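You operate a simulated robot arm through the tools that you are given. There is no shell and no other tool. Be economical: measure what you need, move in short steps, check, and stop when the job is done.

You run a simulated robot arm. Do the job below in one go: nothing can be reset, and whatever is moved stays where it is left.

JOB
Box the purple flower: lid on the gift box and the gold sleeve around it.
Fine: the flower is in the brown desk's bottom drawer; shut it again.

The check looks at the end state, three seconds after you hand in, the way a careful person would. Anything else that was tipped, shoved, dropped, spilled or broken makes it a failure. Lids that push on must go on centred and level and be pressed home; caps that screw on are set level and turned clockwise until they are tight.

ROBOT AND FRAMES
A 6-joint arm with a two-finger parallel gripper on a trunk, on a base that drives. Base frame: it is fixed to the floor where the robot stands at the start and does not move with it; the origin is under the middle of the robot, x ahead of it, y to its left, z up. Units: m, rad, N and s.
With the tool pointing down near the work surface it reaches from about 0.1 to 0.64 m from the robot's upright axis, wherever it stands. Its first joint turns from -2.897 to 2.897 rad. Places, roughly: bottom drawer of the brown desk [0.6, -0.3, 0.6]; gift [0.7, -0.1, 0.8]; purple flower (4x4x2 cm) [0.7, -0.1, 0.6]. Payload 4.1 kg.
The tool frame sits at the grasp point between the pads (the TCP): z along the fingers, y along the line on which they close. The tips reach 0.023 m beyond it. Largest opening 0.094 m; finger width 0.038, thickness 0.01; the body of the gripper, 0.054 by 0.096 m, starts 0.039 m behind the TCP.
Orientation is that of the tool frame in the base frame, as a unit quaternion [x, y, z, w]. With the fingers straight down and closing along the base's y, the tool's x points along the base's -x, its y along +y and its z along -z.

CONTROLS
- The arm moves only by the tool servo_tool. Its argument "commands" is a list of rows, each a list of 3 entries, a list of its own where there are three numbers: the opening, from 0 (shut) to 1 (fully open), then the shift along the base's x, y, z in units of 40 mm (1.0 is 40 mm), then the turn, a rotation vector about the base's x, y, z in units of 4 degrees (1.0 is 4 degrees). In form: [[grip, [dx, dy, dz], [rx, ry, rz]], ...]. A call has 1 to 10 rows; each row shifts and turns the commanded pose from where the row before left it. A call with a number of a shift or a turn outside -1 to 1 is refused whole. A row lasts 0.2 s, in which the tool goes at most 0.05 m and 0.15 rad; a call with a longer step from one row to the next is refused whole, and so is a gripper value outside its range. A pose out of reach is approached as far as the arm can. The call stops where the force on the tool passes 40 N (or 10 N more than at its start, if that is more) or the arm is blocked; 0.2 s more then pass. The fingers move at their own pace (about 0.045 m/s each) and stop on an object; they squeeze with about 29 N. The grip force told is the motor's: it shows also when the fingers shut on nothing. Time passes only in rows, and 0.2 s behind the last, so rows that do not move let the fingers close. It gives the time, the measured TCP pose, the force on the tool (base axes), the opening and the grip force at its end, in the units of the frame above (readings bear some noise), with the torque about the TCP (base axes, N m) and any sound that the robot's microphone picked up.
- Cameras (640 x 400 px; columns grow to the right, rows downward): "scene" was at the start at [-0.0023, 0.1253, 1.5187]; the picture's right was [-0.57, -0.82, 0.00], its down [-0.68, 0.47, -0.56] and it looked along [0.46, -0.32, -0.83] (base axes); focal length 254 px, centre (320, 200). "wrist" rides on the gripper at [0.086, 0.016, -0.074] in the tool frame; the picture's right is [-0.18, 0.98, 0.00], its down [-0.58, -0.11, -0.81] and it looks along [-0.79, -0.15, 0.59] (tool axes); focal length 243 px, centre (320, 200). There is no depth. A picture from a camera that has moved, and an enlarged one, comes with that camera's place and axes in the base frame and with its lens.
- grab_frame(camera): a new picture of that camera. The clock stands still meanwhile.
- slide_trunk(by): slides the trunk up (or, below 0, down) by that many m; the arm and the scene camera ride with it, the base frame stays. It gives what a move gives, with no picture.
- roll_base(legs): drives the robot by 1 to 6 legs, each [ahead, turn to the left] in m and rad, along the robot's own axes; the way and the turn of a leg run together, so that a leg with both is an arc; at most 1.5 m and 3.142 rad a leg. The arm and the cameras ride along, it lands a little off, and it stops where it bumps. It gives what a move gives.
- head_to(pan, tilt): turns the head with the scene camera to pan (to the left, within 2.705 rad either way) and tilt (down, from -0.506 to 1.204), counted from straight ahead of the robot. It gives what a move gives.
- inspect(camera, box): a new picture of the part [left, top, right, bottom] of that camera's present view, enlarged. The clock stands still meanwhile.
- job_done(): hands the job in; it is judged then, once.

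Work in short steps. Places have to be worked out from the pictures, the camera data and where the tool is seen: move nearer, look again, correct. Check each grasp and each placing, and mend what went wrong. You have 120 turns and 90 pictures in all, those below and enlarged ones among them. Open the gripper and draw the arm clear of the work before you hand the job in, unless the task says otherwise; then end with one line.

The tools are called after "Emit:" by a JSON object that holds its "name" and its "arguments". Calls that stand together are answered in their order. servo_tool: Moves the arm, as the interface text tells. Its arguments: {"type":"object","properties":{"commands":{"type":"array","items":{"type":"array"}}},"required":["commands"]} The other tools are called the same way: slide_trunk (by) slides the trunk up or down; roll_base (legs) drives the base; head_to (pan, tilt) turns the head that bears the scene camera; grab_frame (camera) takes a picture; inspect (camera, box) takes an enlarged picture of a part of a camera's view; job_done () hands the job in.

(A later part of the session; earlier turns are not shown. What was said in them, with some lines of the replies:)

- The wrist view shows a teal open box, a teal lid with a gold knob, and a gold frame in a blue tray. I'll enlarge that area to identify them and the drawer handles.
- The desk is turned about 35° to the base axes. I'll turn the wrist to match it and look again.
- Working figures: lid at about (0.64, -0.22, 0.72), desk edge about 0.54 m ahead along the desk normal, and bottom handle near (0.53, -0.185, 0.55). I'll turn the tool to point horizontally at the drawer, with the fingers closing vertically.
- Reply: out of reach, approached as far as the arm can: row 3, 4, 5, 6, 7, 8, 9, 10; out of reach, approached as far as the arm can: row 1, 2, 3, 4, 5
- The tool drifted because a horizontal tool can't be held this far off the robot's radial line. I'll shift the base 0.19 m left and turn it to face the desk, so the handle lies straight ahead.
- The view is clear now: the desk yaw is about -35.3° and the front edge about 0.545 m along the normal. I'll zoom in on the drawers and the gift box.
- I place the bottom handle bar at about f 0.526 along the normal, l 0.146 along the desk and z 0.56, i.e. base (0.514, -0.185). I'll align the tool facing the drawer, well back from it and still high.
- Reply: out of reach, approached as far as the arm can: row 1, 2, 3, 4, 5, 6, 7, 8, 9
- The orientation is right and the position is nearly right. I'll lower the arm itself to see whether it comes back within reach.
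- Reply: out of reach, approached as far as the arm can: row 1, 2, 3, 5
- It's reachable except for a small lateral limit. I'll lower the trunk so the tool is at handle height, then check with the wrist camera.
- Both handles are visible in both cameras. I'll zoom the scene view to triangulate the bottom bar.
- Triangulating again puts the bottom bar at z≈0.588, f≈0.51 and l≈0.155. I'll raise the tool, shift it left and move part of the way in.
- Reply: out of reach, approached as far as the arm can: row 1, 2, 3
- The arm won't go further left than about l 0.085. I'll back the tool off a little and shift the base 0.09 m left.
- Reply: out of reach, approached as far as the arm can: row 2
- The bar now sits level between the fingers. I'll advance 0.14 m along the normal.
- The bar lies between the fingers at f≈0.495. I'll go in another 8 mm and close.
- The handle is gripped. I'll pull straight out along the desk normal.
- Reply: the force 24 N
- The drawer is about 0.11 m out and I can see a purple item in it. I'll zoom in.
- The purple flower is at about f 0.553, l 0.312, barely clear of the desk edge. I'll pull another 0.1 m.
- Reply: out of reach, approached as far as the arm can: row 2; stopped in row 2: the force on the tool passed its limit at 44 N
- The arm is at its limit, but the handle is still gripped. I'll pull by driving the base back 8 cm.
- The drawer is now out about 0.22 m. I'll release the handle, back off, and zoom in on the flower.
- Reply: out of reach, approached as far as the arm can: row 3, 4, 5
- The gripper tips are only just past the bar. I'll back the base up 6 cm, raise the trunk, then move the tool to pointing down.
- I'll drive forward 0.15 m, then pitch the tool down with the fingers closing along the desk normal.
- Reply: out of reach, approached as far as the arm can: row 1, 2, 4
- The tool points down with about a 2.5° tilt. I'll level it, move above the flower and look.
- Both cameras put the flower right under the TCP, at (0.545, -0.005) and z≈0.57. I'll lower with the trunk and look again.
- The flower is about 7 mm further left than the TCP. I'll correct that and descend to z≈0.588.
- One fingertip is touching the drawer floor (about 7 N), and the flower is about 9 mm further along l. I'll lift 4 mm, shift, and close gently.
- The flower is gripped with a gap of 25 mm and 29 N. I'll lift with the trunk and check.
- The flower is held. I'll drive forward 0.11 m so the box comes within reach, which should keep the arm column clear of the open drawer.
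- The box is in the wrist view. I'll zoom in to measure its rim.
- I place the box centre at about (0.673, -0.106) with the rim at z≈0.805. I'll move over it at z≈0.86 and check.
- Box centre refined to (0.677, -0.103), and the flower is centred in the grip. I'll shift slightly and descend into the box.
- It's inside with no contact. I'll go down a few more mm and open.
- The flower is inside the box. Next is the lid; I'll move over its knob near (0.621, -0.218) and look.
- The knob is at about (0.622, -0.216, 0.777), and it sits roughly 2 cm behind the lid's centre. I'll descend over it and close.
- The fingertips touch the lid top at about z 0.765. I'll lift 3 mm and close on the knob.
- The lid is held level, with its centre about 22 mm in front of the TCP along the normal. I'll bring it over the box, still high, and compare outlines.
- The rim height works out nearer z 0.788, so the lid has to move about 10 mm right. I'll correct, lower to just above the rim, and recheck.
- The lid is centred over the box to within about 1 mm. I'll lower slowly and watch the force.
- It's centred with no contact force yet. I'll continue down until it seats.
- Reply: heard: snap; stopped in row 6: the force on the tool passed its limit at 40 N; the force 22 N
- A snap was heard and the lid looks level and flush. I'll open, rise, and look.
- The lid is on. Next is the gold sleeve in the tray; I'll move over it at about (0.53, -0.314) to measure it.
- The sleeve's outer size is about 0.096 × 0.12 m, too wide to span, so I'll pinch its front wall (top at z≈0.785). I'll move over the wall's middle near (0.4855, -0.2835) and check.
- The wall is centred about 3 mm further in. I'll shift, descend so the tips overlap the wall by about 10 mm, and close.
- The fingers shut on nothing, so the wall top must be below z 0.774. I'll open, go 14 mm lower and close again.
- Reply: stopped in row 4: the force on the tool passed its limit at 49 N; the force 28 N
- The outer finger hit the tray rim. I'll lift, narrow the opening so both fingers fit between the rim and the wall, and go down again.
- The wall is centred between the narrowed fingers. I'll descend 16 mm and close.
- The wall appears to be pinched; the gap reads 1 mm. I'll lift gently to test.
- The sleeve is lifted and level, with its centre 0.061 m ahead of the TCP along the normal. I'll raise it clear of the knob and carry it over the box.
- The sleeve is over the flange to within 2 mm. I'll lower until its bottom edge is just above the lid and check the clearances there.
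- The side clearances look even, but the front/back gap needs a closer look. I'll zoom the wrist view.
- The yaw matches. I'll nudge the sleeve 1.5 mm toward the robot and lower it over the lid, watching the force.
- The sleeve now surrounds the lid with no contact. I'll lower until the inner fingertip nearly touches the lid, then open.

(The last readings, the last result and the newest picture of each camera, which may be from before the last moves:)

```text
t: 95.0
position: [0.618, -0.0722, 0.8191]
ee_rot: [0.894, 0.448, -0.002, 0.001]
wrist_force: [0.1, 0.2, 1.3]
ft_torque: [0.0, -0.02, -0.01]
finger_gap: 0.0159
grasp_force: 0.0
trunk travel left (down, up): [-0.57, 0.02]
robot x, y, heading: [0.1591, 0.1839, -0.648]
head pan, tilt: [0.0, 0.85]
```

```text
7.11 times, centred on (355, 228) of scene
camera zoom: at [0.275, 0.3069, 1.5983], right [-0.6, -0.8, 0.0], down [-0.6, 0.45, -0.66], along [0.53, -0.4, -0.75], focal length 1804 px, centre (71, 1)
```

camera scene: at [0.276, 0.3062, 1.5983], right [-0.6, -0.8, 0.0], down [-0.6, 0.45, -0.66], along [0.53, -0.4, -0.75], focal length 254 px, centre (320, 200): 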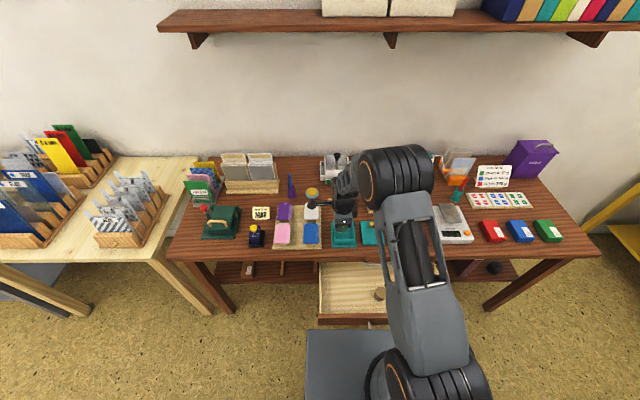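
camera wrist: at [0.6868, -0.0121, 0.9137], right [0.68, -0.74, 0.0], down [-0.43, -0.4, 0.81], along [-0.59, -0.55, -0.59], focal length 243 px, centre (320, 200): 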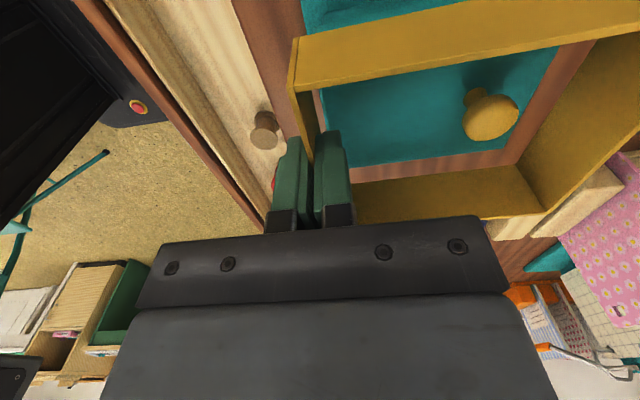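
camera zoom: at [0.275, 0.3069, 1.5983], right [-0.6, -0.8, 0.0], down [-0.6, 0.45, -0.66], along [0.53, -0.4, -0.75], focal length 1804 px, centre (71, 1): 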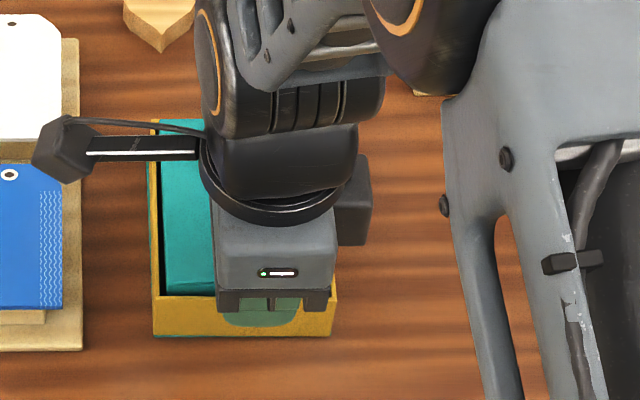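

The sleeve dropped down onto the flange. I'll rise straight up and inspect.

Emit:
{"name": "servo_tool", "arguments": {"commands": [[0.17, [0, 0, 0.6], [0, 0, 0]], [0.17, [0, 0, 0.8], [0, 0, 0]], [0.17, [-0.5, 0.36, 0.8], [0, 0, 0]], [0.17, [-0.8, 0.58, 0.3], [0, 0, 0]], [0.17, [-0.8, 0.58, 0], [0, 0, 0]], [0.17, [0, 0, 0], [0, 0, 0]]]}}

Emit:
{"name": "inspect", "arguments": {"camera": "scene", "box": [310, 200, 400, 256]}}

Emit:
{"name": "grab_frame", "arguments": {"camera": "scene"}}

```text
t: 96.4
position: [0.5363, -0.0139, 0.9173]
ee_rot: [0.894, 0.448, -0.002, 0.001]
wrist_force: [0.2, 0.1, 0.1]
ft_torque: [0.01, 0.01, 0.02]
finger_gap: 0.0159
grasp_force: 0.0
trunk travel left (down, up): [-0.57, 0.02]
robot x, y, heading: [0.1635, 0.1862, -0.648]
head pan, tilt: [0.0, 0.85]
```

```text
7.11 times, centred on (355, 228) of scene
camera zoom: at [0.2751, 0.3069, 1.5983], right [-0.6, -0.8, 0.0], down [-0.6, 0.45, -0.66], along [0.53, -0.4, -0.75], focal length 1804 px, centre (71, 1)
```

zoom: 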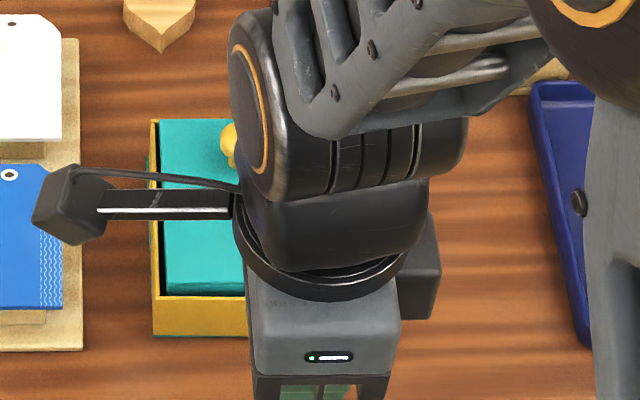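

```text
19 pictures are left
camera scene: at [0.2751, 0.3069, 1.5983], right [-0.6, -0.8, 0.0], down [-0.6, 0.45, -0.66], along [0.53, -0.4, -0.75], focal length 254 px, centre (320, 200)
```

scene: 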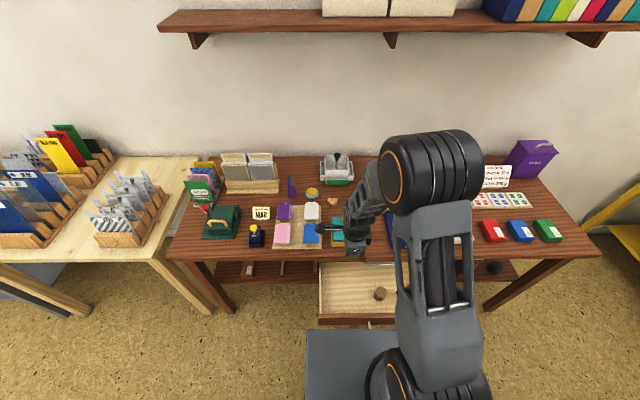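

The box, lid and sleeve look seated. Now the drawer: I'll back the base up 0.32 m, then turn the tool horizontal again.

Emit:
{"name": "roll_base", "arguments": {"legs": [[-0.32, 0.0]]}}

Emit:
{"name": "inspect", "arguments": {"camera": "scene", "box": [280, 120, 480, 245]}}

```text
t: 98.6
position: [0.2801, 0.1814, 0.9174]
ee_rot: [0.893, 0.45, -0.002, 0.002]
wrist_force: [0.5, 0.5, -0.3]
ft_torque: [0.02, 0.0, 0.03]
finger_gap: 0.0159
grasp_force: 0.2
trunk travel left (down, up): [-0.57, 0.02]
robot x, y, heading: [-0.0965, 0.3746, -0.642]
head pan, tilt: [0.0, 0.85]
```

```text
3.20 times, centred on (380, 182) of scene
camera zoom: at [0.0179, 0.5006, 1.5983], right [-0.6, -0.8, 0.0], down [-0.6, 0.45, -0.66], along [0.53, -0.4, -0.75], focal length 812 px, centre (128, 256)
```

zoom: 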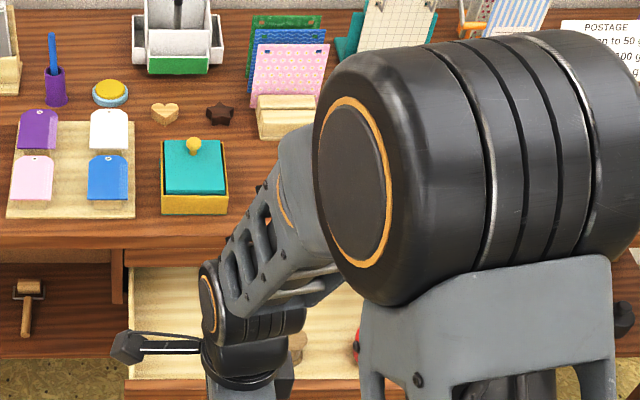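

The gift looks right. I'll pitch the tool up to horizontal while moving in front of the handle, still high.

Emit:
{"name": "servo_tool", "arguments": {"commands": [[0.3, [-0.017, -0.2, 0], [-0.673, -0.901, 0]], [0.3, [-0.017, -0.2, 0], [-0.673, -0.901, 0]], [0.3, [-0.017, -0.2, 0], [-0.673, -0.901, 0]], [0.3, [-0.017, -0.2, 0], [-0.673, -0.901, 0]], [0.3, [-0.017, -0.2, 0], [-0.673, -0.901, 0]], [0.3, [-0.017, -0.2, 0], [-0.673, -0.901, 0]], [0.3, [-0.017, -0.2, 0], [-0.673, -0.901, 0]], [0.3, [-0.017, -0.2, 0], [-0.673, -0.901, 0]], [0.3, [-0.017, -0.2, 0], [-0.673, -0.901, 0]], [0.3, [-0.017, -0.2, 0], [-0.673, -0.901, 0]]]}}

Emit:
{"name": "servo_tool", "arguments": {"commands": [[0.5, [-0.017, -0.2, 0], [-0.673, -0.901, 0]], [0.5, [-0.017, -0.2, 0], [-0.673, -0.901, 0]], [0.5, [-0.017, -0.2, 0], [-0.673, -0.901, 0]], [0.5, [-0.017, -0.2, 0], [-0.673, -0.901, 0]], [0.5, [-0.017, -0.2, 0], [-0.673, -0.901, 0]], [0.5, [-0.017, -0.2, 0], [-0.673, -0.901, 0]], [0.5, [-0.017, -0.2, 0], [-0.673, -0.901, 0]], [0.5, [-0.017, -0.2, 0], [-0.673, -0.901, 0]], [0.5, [-0.017, -0.2, 0], [-0.673, -0.901, 0]], [0.5, [-0.017, -0.2, 0], [-0.673, -0.901, 0]]]}}

```text
t: 100.8
position: [0.3139, 0.0824, 1.0005]
ee_rot: [0.831, 0.426, 0.182, 0.308]
wrist_force: [0.5, 0.6, -0.8]
ft_torque: [0.02, 0.01, 0.01]
finger_gap: 0.0282
grasp_force: 0.1
out of reach, approached as far as the arm can: row 5, 6, 7, 8, 9, 10
trunk travel left (down, up): [-0.57, 0.02]
robot x, y, heading: [-0.0975, 0.3797, -0.643]
head pan, tilt: [0.0, 0.85]
```

```text
t: 103.0
position: [0.3069, 0.0043, 0.9997]
ee_rot: [0.642, 0.34, 0.326, 0.605]
wrist_force: [-0.1, -0.4, 0.2]
ft_torque: [0.03, 0.04, 0.0]
finger_gap: 0.0471
grasp_force: 0.0
trunk travel left (down, up): [-0.57, 0.02]
robot x, y, heading: [-0.0942, 0.3789, -0.644]
head pan, tilt: [0.0, 0.85]
```

The tool is horizontal with about 3° of pitch left. I'll level it, back off from the bar and lower the arm slightly, then lower the trunk.

Emit:
{"name": "servo_tool", "arguments": {"commands": [[0.6, [-0.6, 0.45, -0.5], [-0.48, -0.64, 0]], [0.6, [-0.6, 0.45, -0.5], [0, 0, 0]], [0.6, [-0.2, 0.15, -0.5], [0, 0, 0]], [0.6, [0, 0, 0], [0, 0, 0]]]}}

```text
t: 104.0
position: [0.2528, 0.0457, 0.9404]
ee_rot: [0.625, 0.332, 0.334, 0.623]
wrist_force: [-0.4, 0.3, -0.5]
ft_torque: [0.0, 0.02, -0.02]
finger_gap: 0.0562
grasp_force: 0.0
trunk travel left (down, up): [-0.57, 0.02]
robot x, y, heading: [-0.0978, 0.3817, -0.645]
head pan, tilt: [0.0, 0.85]
```

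The tool is level, 0.10 m in front of the bar. I'll lower the trunk to handle height.

Emit:
{"name": "slide_trunk", "arguments": {"by": -0.352}}

Emit:
{"name": "grab_frame", "arguments": {"camera": "wrist"}}

```text
t: 107.4
position: [0.2532, 0.0459, 0.589]
ee_rot: [0.624, 0.332, 0.333, 0.624]
wrist_force: [0.6, -0.5, 0.5]
ft_torque: [-0.03, -0.01, -0.01]
finger_gap: 0.0569
grasp_force: 0.0
trunk travel left (down, up): [-0.218, 0.372]
robot x, y, heading: [-0.0921, 0.3757, -0.641]
head pan, tilt: [0.0, 0.85]
```

```text
17 pictures are left
camera wrist: at [0.2403, 0.1593, 0.6058], right [-0.1, -0.16, 0.98], down [-0.99, -0.03, -0.11], along [0.05, -0.99, -0.15], focal length 243 px, centre (320, 200)
```

wrist: 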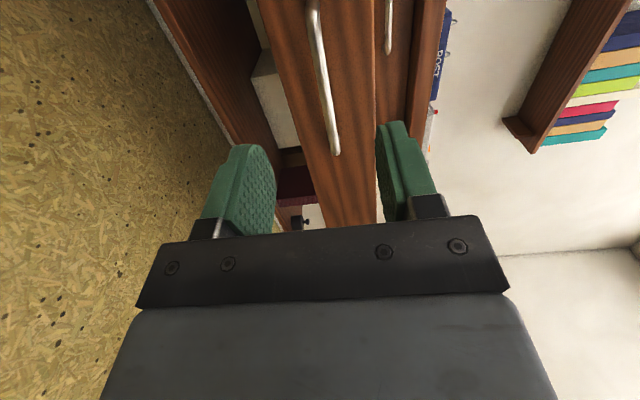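

The bar is between the fingers again. I'll advance 0.10 m and grip it.

Emit:
{"name": "servo_tool", "arguments": {"commands": [[0.6, [0.63, -0.55, 0], [0, 0, 0]], [0.6, [0.63, -0.55, 0], [0, 0, 0]], [0.6, [0.63, -0.55, 0], [0, 0, 0]], [0.3, [0, 0, 0], [0, 0, 0]], [0, [0, 0, 0], [0, 0, 0]], [0, [0, 0, 0], [0, 0, 0]], [0, [0, 0, 0], [0, 0, 0]], [0, [0, 0, 0], [0, 0, 0]], [0, [0, 0, 0], [0, 0, 0]]]}}

Emit:
{"name": "grab_frame", "arguments": {"camera": "wrist"}}

```text
t: 109.4
position: [0.3281, -0.0202, 0.5894]
ee_rot: [0.625, 0.332, 0.334, 0.623]
wrist_force: [0.2, -0.6, -2.3]
ft_torque: [-0.38, 0.28, -0.07]
finger_gap: 0.0096
grasp_force: 45.1
trunk travel left (down, up): [-0.218, 0.372]
robot x, y, heading: [-0.0992, 0.3775, -0.642]
head pan, tilt: [0.0, 0.85]
```

```text
16 pictures are left
camera wrist: at [0.3162, 0.0928, 0.6062], right [-0.1, -0.16, 0.98], down [-0.99, -0.03, -0.11], along [0.05, -0.99, -0.15], focal length 243 px, centre (320, 200)
```

wrist: 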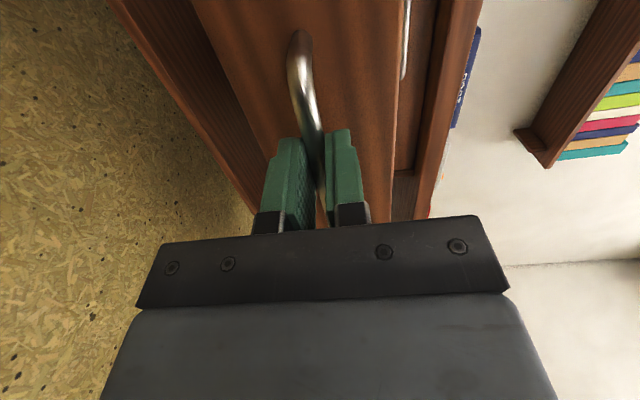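

The handle is gripped. I'll drive forward 0.19 m to push the drawer most of the way in.

Emit:
{"name": "roll_base", "arguments": {"legs": [[0.19, 0.0]]}}

Emit:
{"name": "grab_frame", "arguments": {"camera": "scene"}}

```text
t: 111.0
position: [0.4805, -0.1344, 0.5893]
ee_rot: [0.625, 0.333, 0.334, 0.622]
wrist_force: [10.8, 14.0, -2.8]
ft_torque: [-0.15, 0.19, -0.56]
finger_gap: 0.0098
grasp_force: 44.8
trunk travel left (down, up): [-0.218, 0.372]
robot x, y, heading: [0.0578, 0.2666, -0.639]
head pan, tilt: [0.0, 0.85]
```

```text
15 pictures are left
camera scene: at [0.1716, 0.3869, 1.2461], right [-0.6, -0.8, 0.0], down [-0.6, 0.45, -0.66], along [0.53, -0.4, -0.75], focal length 254 px, centre (320, 200)
```

scene: 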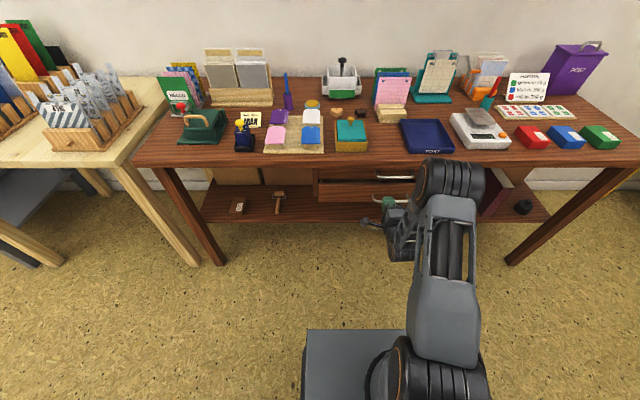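

About 33 mm remains. I'll push with the arm until it is blocked.

Emit:
{"name": "servo_tool", "arguments": {"commands": [[0, [0.18, -0.07, 0], [0, 0, 0]], [0, [0.16, -0.118, 0], [0, 0, 0]], [0, [0.16, -0.118, 0], [0, 0, 0]], [0, [0.16, -0.118, 0], [0, 0, 0]], [0, [0.1, -0.075, 0], [0, 0, 0]], [0, [0.08, -0.06, 0], [0, 0, 0]]]}}

Emit:
{"name": "inspect", "arguments": {"camera": "scene", "box": [290, 100, 450, 225]}}

```text
t: 112.1
position: [0.5054, -0.1518, 0.5897]
ee_rot: [0.625, 0.333, 0.333, 0.622]
wrist_force: [-12.2, 11.9, 11.9]
ft_torque: [-0.39, 0.11, -0.13]
finger_gap: 0.0096
grasp_force: 45.1
trunk travel left (down, up): [-0.218, 0.372]
robot x, y, heading: [0.056, 0.2648, -0.643]
head pan, tilt: [0.0, 0.85]
stopped in row 5: the force on the tool passed its limit at 44 N (the readings are from after the stop); the commanded pose is now the measured one
```

```text
3.20 times, centred on (370, 162) of scene
camera zoom: at [0.1689, 0.3877, 1.2466], right [-0.6, -0.8, 0.0], down [-0.6, 0.45, -0.66], along [0.53, -0.4, -0.75], focal length 812 px, centre (160, 320)
```

zoom: 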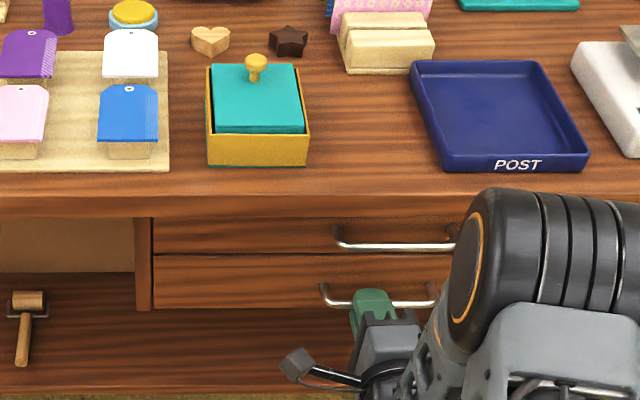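

The drawer hit its stop and looks flush. I'll release, back off, and verify.

Emit:
{"name": "servo_tool", "arguments": {"commands": [[0.3, [0, 0, 0], [0, 0, 0]], [0.6, [0, 0, 0], [0, 0, 0]], [0.6, [0, 0, 0], [0, 0, 0]], [0.6, [0, 0, 0], [0, 0, 0]], [0.6, [-0.4, 0.3, 0], [0, 0, 0]], [0.6, [-0.8, 0.58, 0], [0, 0, 0]], [0.6, [-0.8, 0.58, 0], [0, 0, 0]]]}}

Emit:
{"name": "roll_base", "arguments": {"legs": [[-0.2, 0.0]]}}

Emit:
{"name": "inspect", "arguments": {"camera": "scene", "box": [300, 50, 460, 185]}}

Emit:
{"name": "grab_frame", "arguments": {"camera": "wrist"}}

```text
t: 113.7
position: [0.4275, -0.0935, 0.5874]
ee_rot: [0.626, 0.333, 0.333, 0.621]
wrist_force: [-0.2, 0.5, 0.3]
ft_torque: [-0.05, -0.03, 0.0]
finger_gap: 0.0565
grasp_force: 0.0
trunk travel left (down, up): [-0.218, 0.372]
robot x, y, heading: [0.0585, 0.2632, -0.641]
head pan, tilt: [0.0, 0.85]
```

```text
t: 115.3
position: [0.2677, 0.0265, 0.5856]
ee_rot: [0.627, 0.333, 0.332, 0.62]
wrist_force: [0.1, 0.5, 0.2]
ft_torque: [0.01, 0.01, -0.01]
finger_gap: 0.0564
grasp_force: 0.0
trunk travel left (down, up): [-0.218, 0.372]
robot x, y, heading: [-0.1066, 0.3875, -0.645]
head pan, tilt: [0.0, 0.85]
```

```text
2.96 times, centred on (380, 118) of scene
camera zoom: at [0.0109, 0.5061, 1.2463], right [-0.6, -0.8, 0.0], down [-0.6, 0.45, -0.66], along [0.53, -0.4, -0.75], focal length 752 px, centre (142, 444)
```

zoom: 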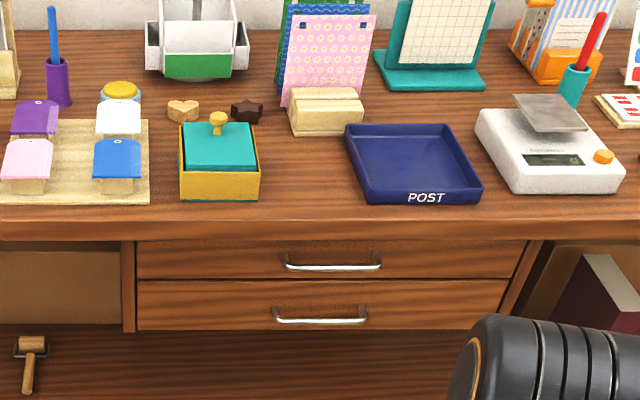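

```text
12 pictures are left
camera wrist: at [0.2559, 0.1396, 0.6042], right [-0.1, -0.16, 0.98], down [-0.99, -0.03, -0.1], along [0.05, -0.99, -0.16], focal length 243 px, centre (320, 200)
```

wrist: 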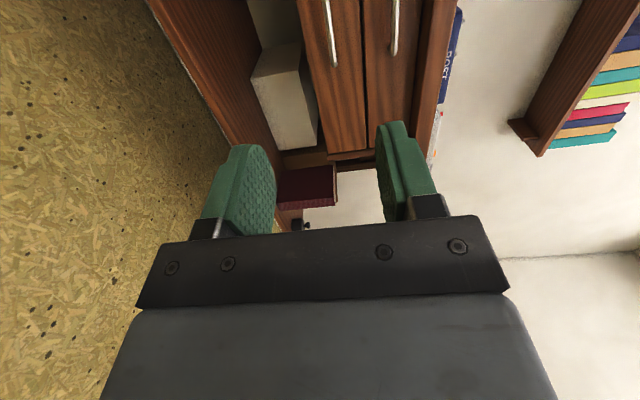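

The drawer is flush and everything else is in place. One last close look at the gift.

Emit:
{"name": "inspect", "arguments": {"camera": "scene", "box": [335, 70, 375, 105]}}

```text
11.43 times, centred on (355, 88) of scene
camera zoom: at [0.0109, 0.5061, 1.2463], right [-0.6, -0.8, 0.0], down [-0.6, 0.45, -0.66], along [0.53, -0.4, -0.75], focal length 2899 px, centre (-80, 1486)
```

zoom: 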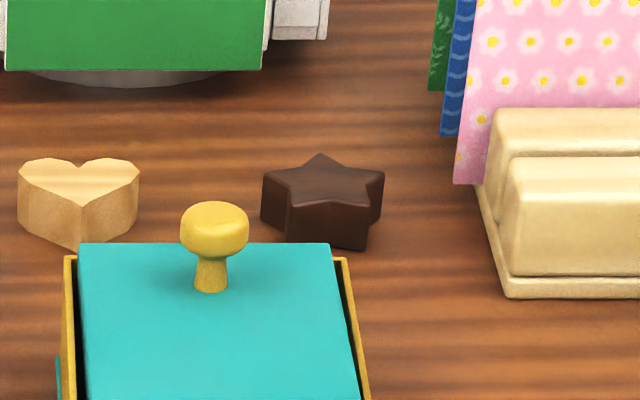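

The lid is level and the sleeve is evenly around it. The drawer is shut, the gripper is open and the arm is clear, so I'm handing in.

Emit:
{"name": "job_done", "arguments": {}}

```text
The job is handed in.
```

The purple flower is in the gift box with the lid snapped on and the gold sleeve around it, and the bottom drawer is shut again.
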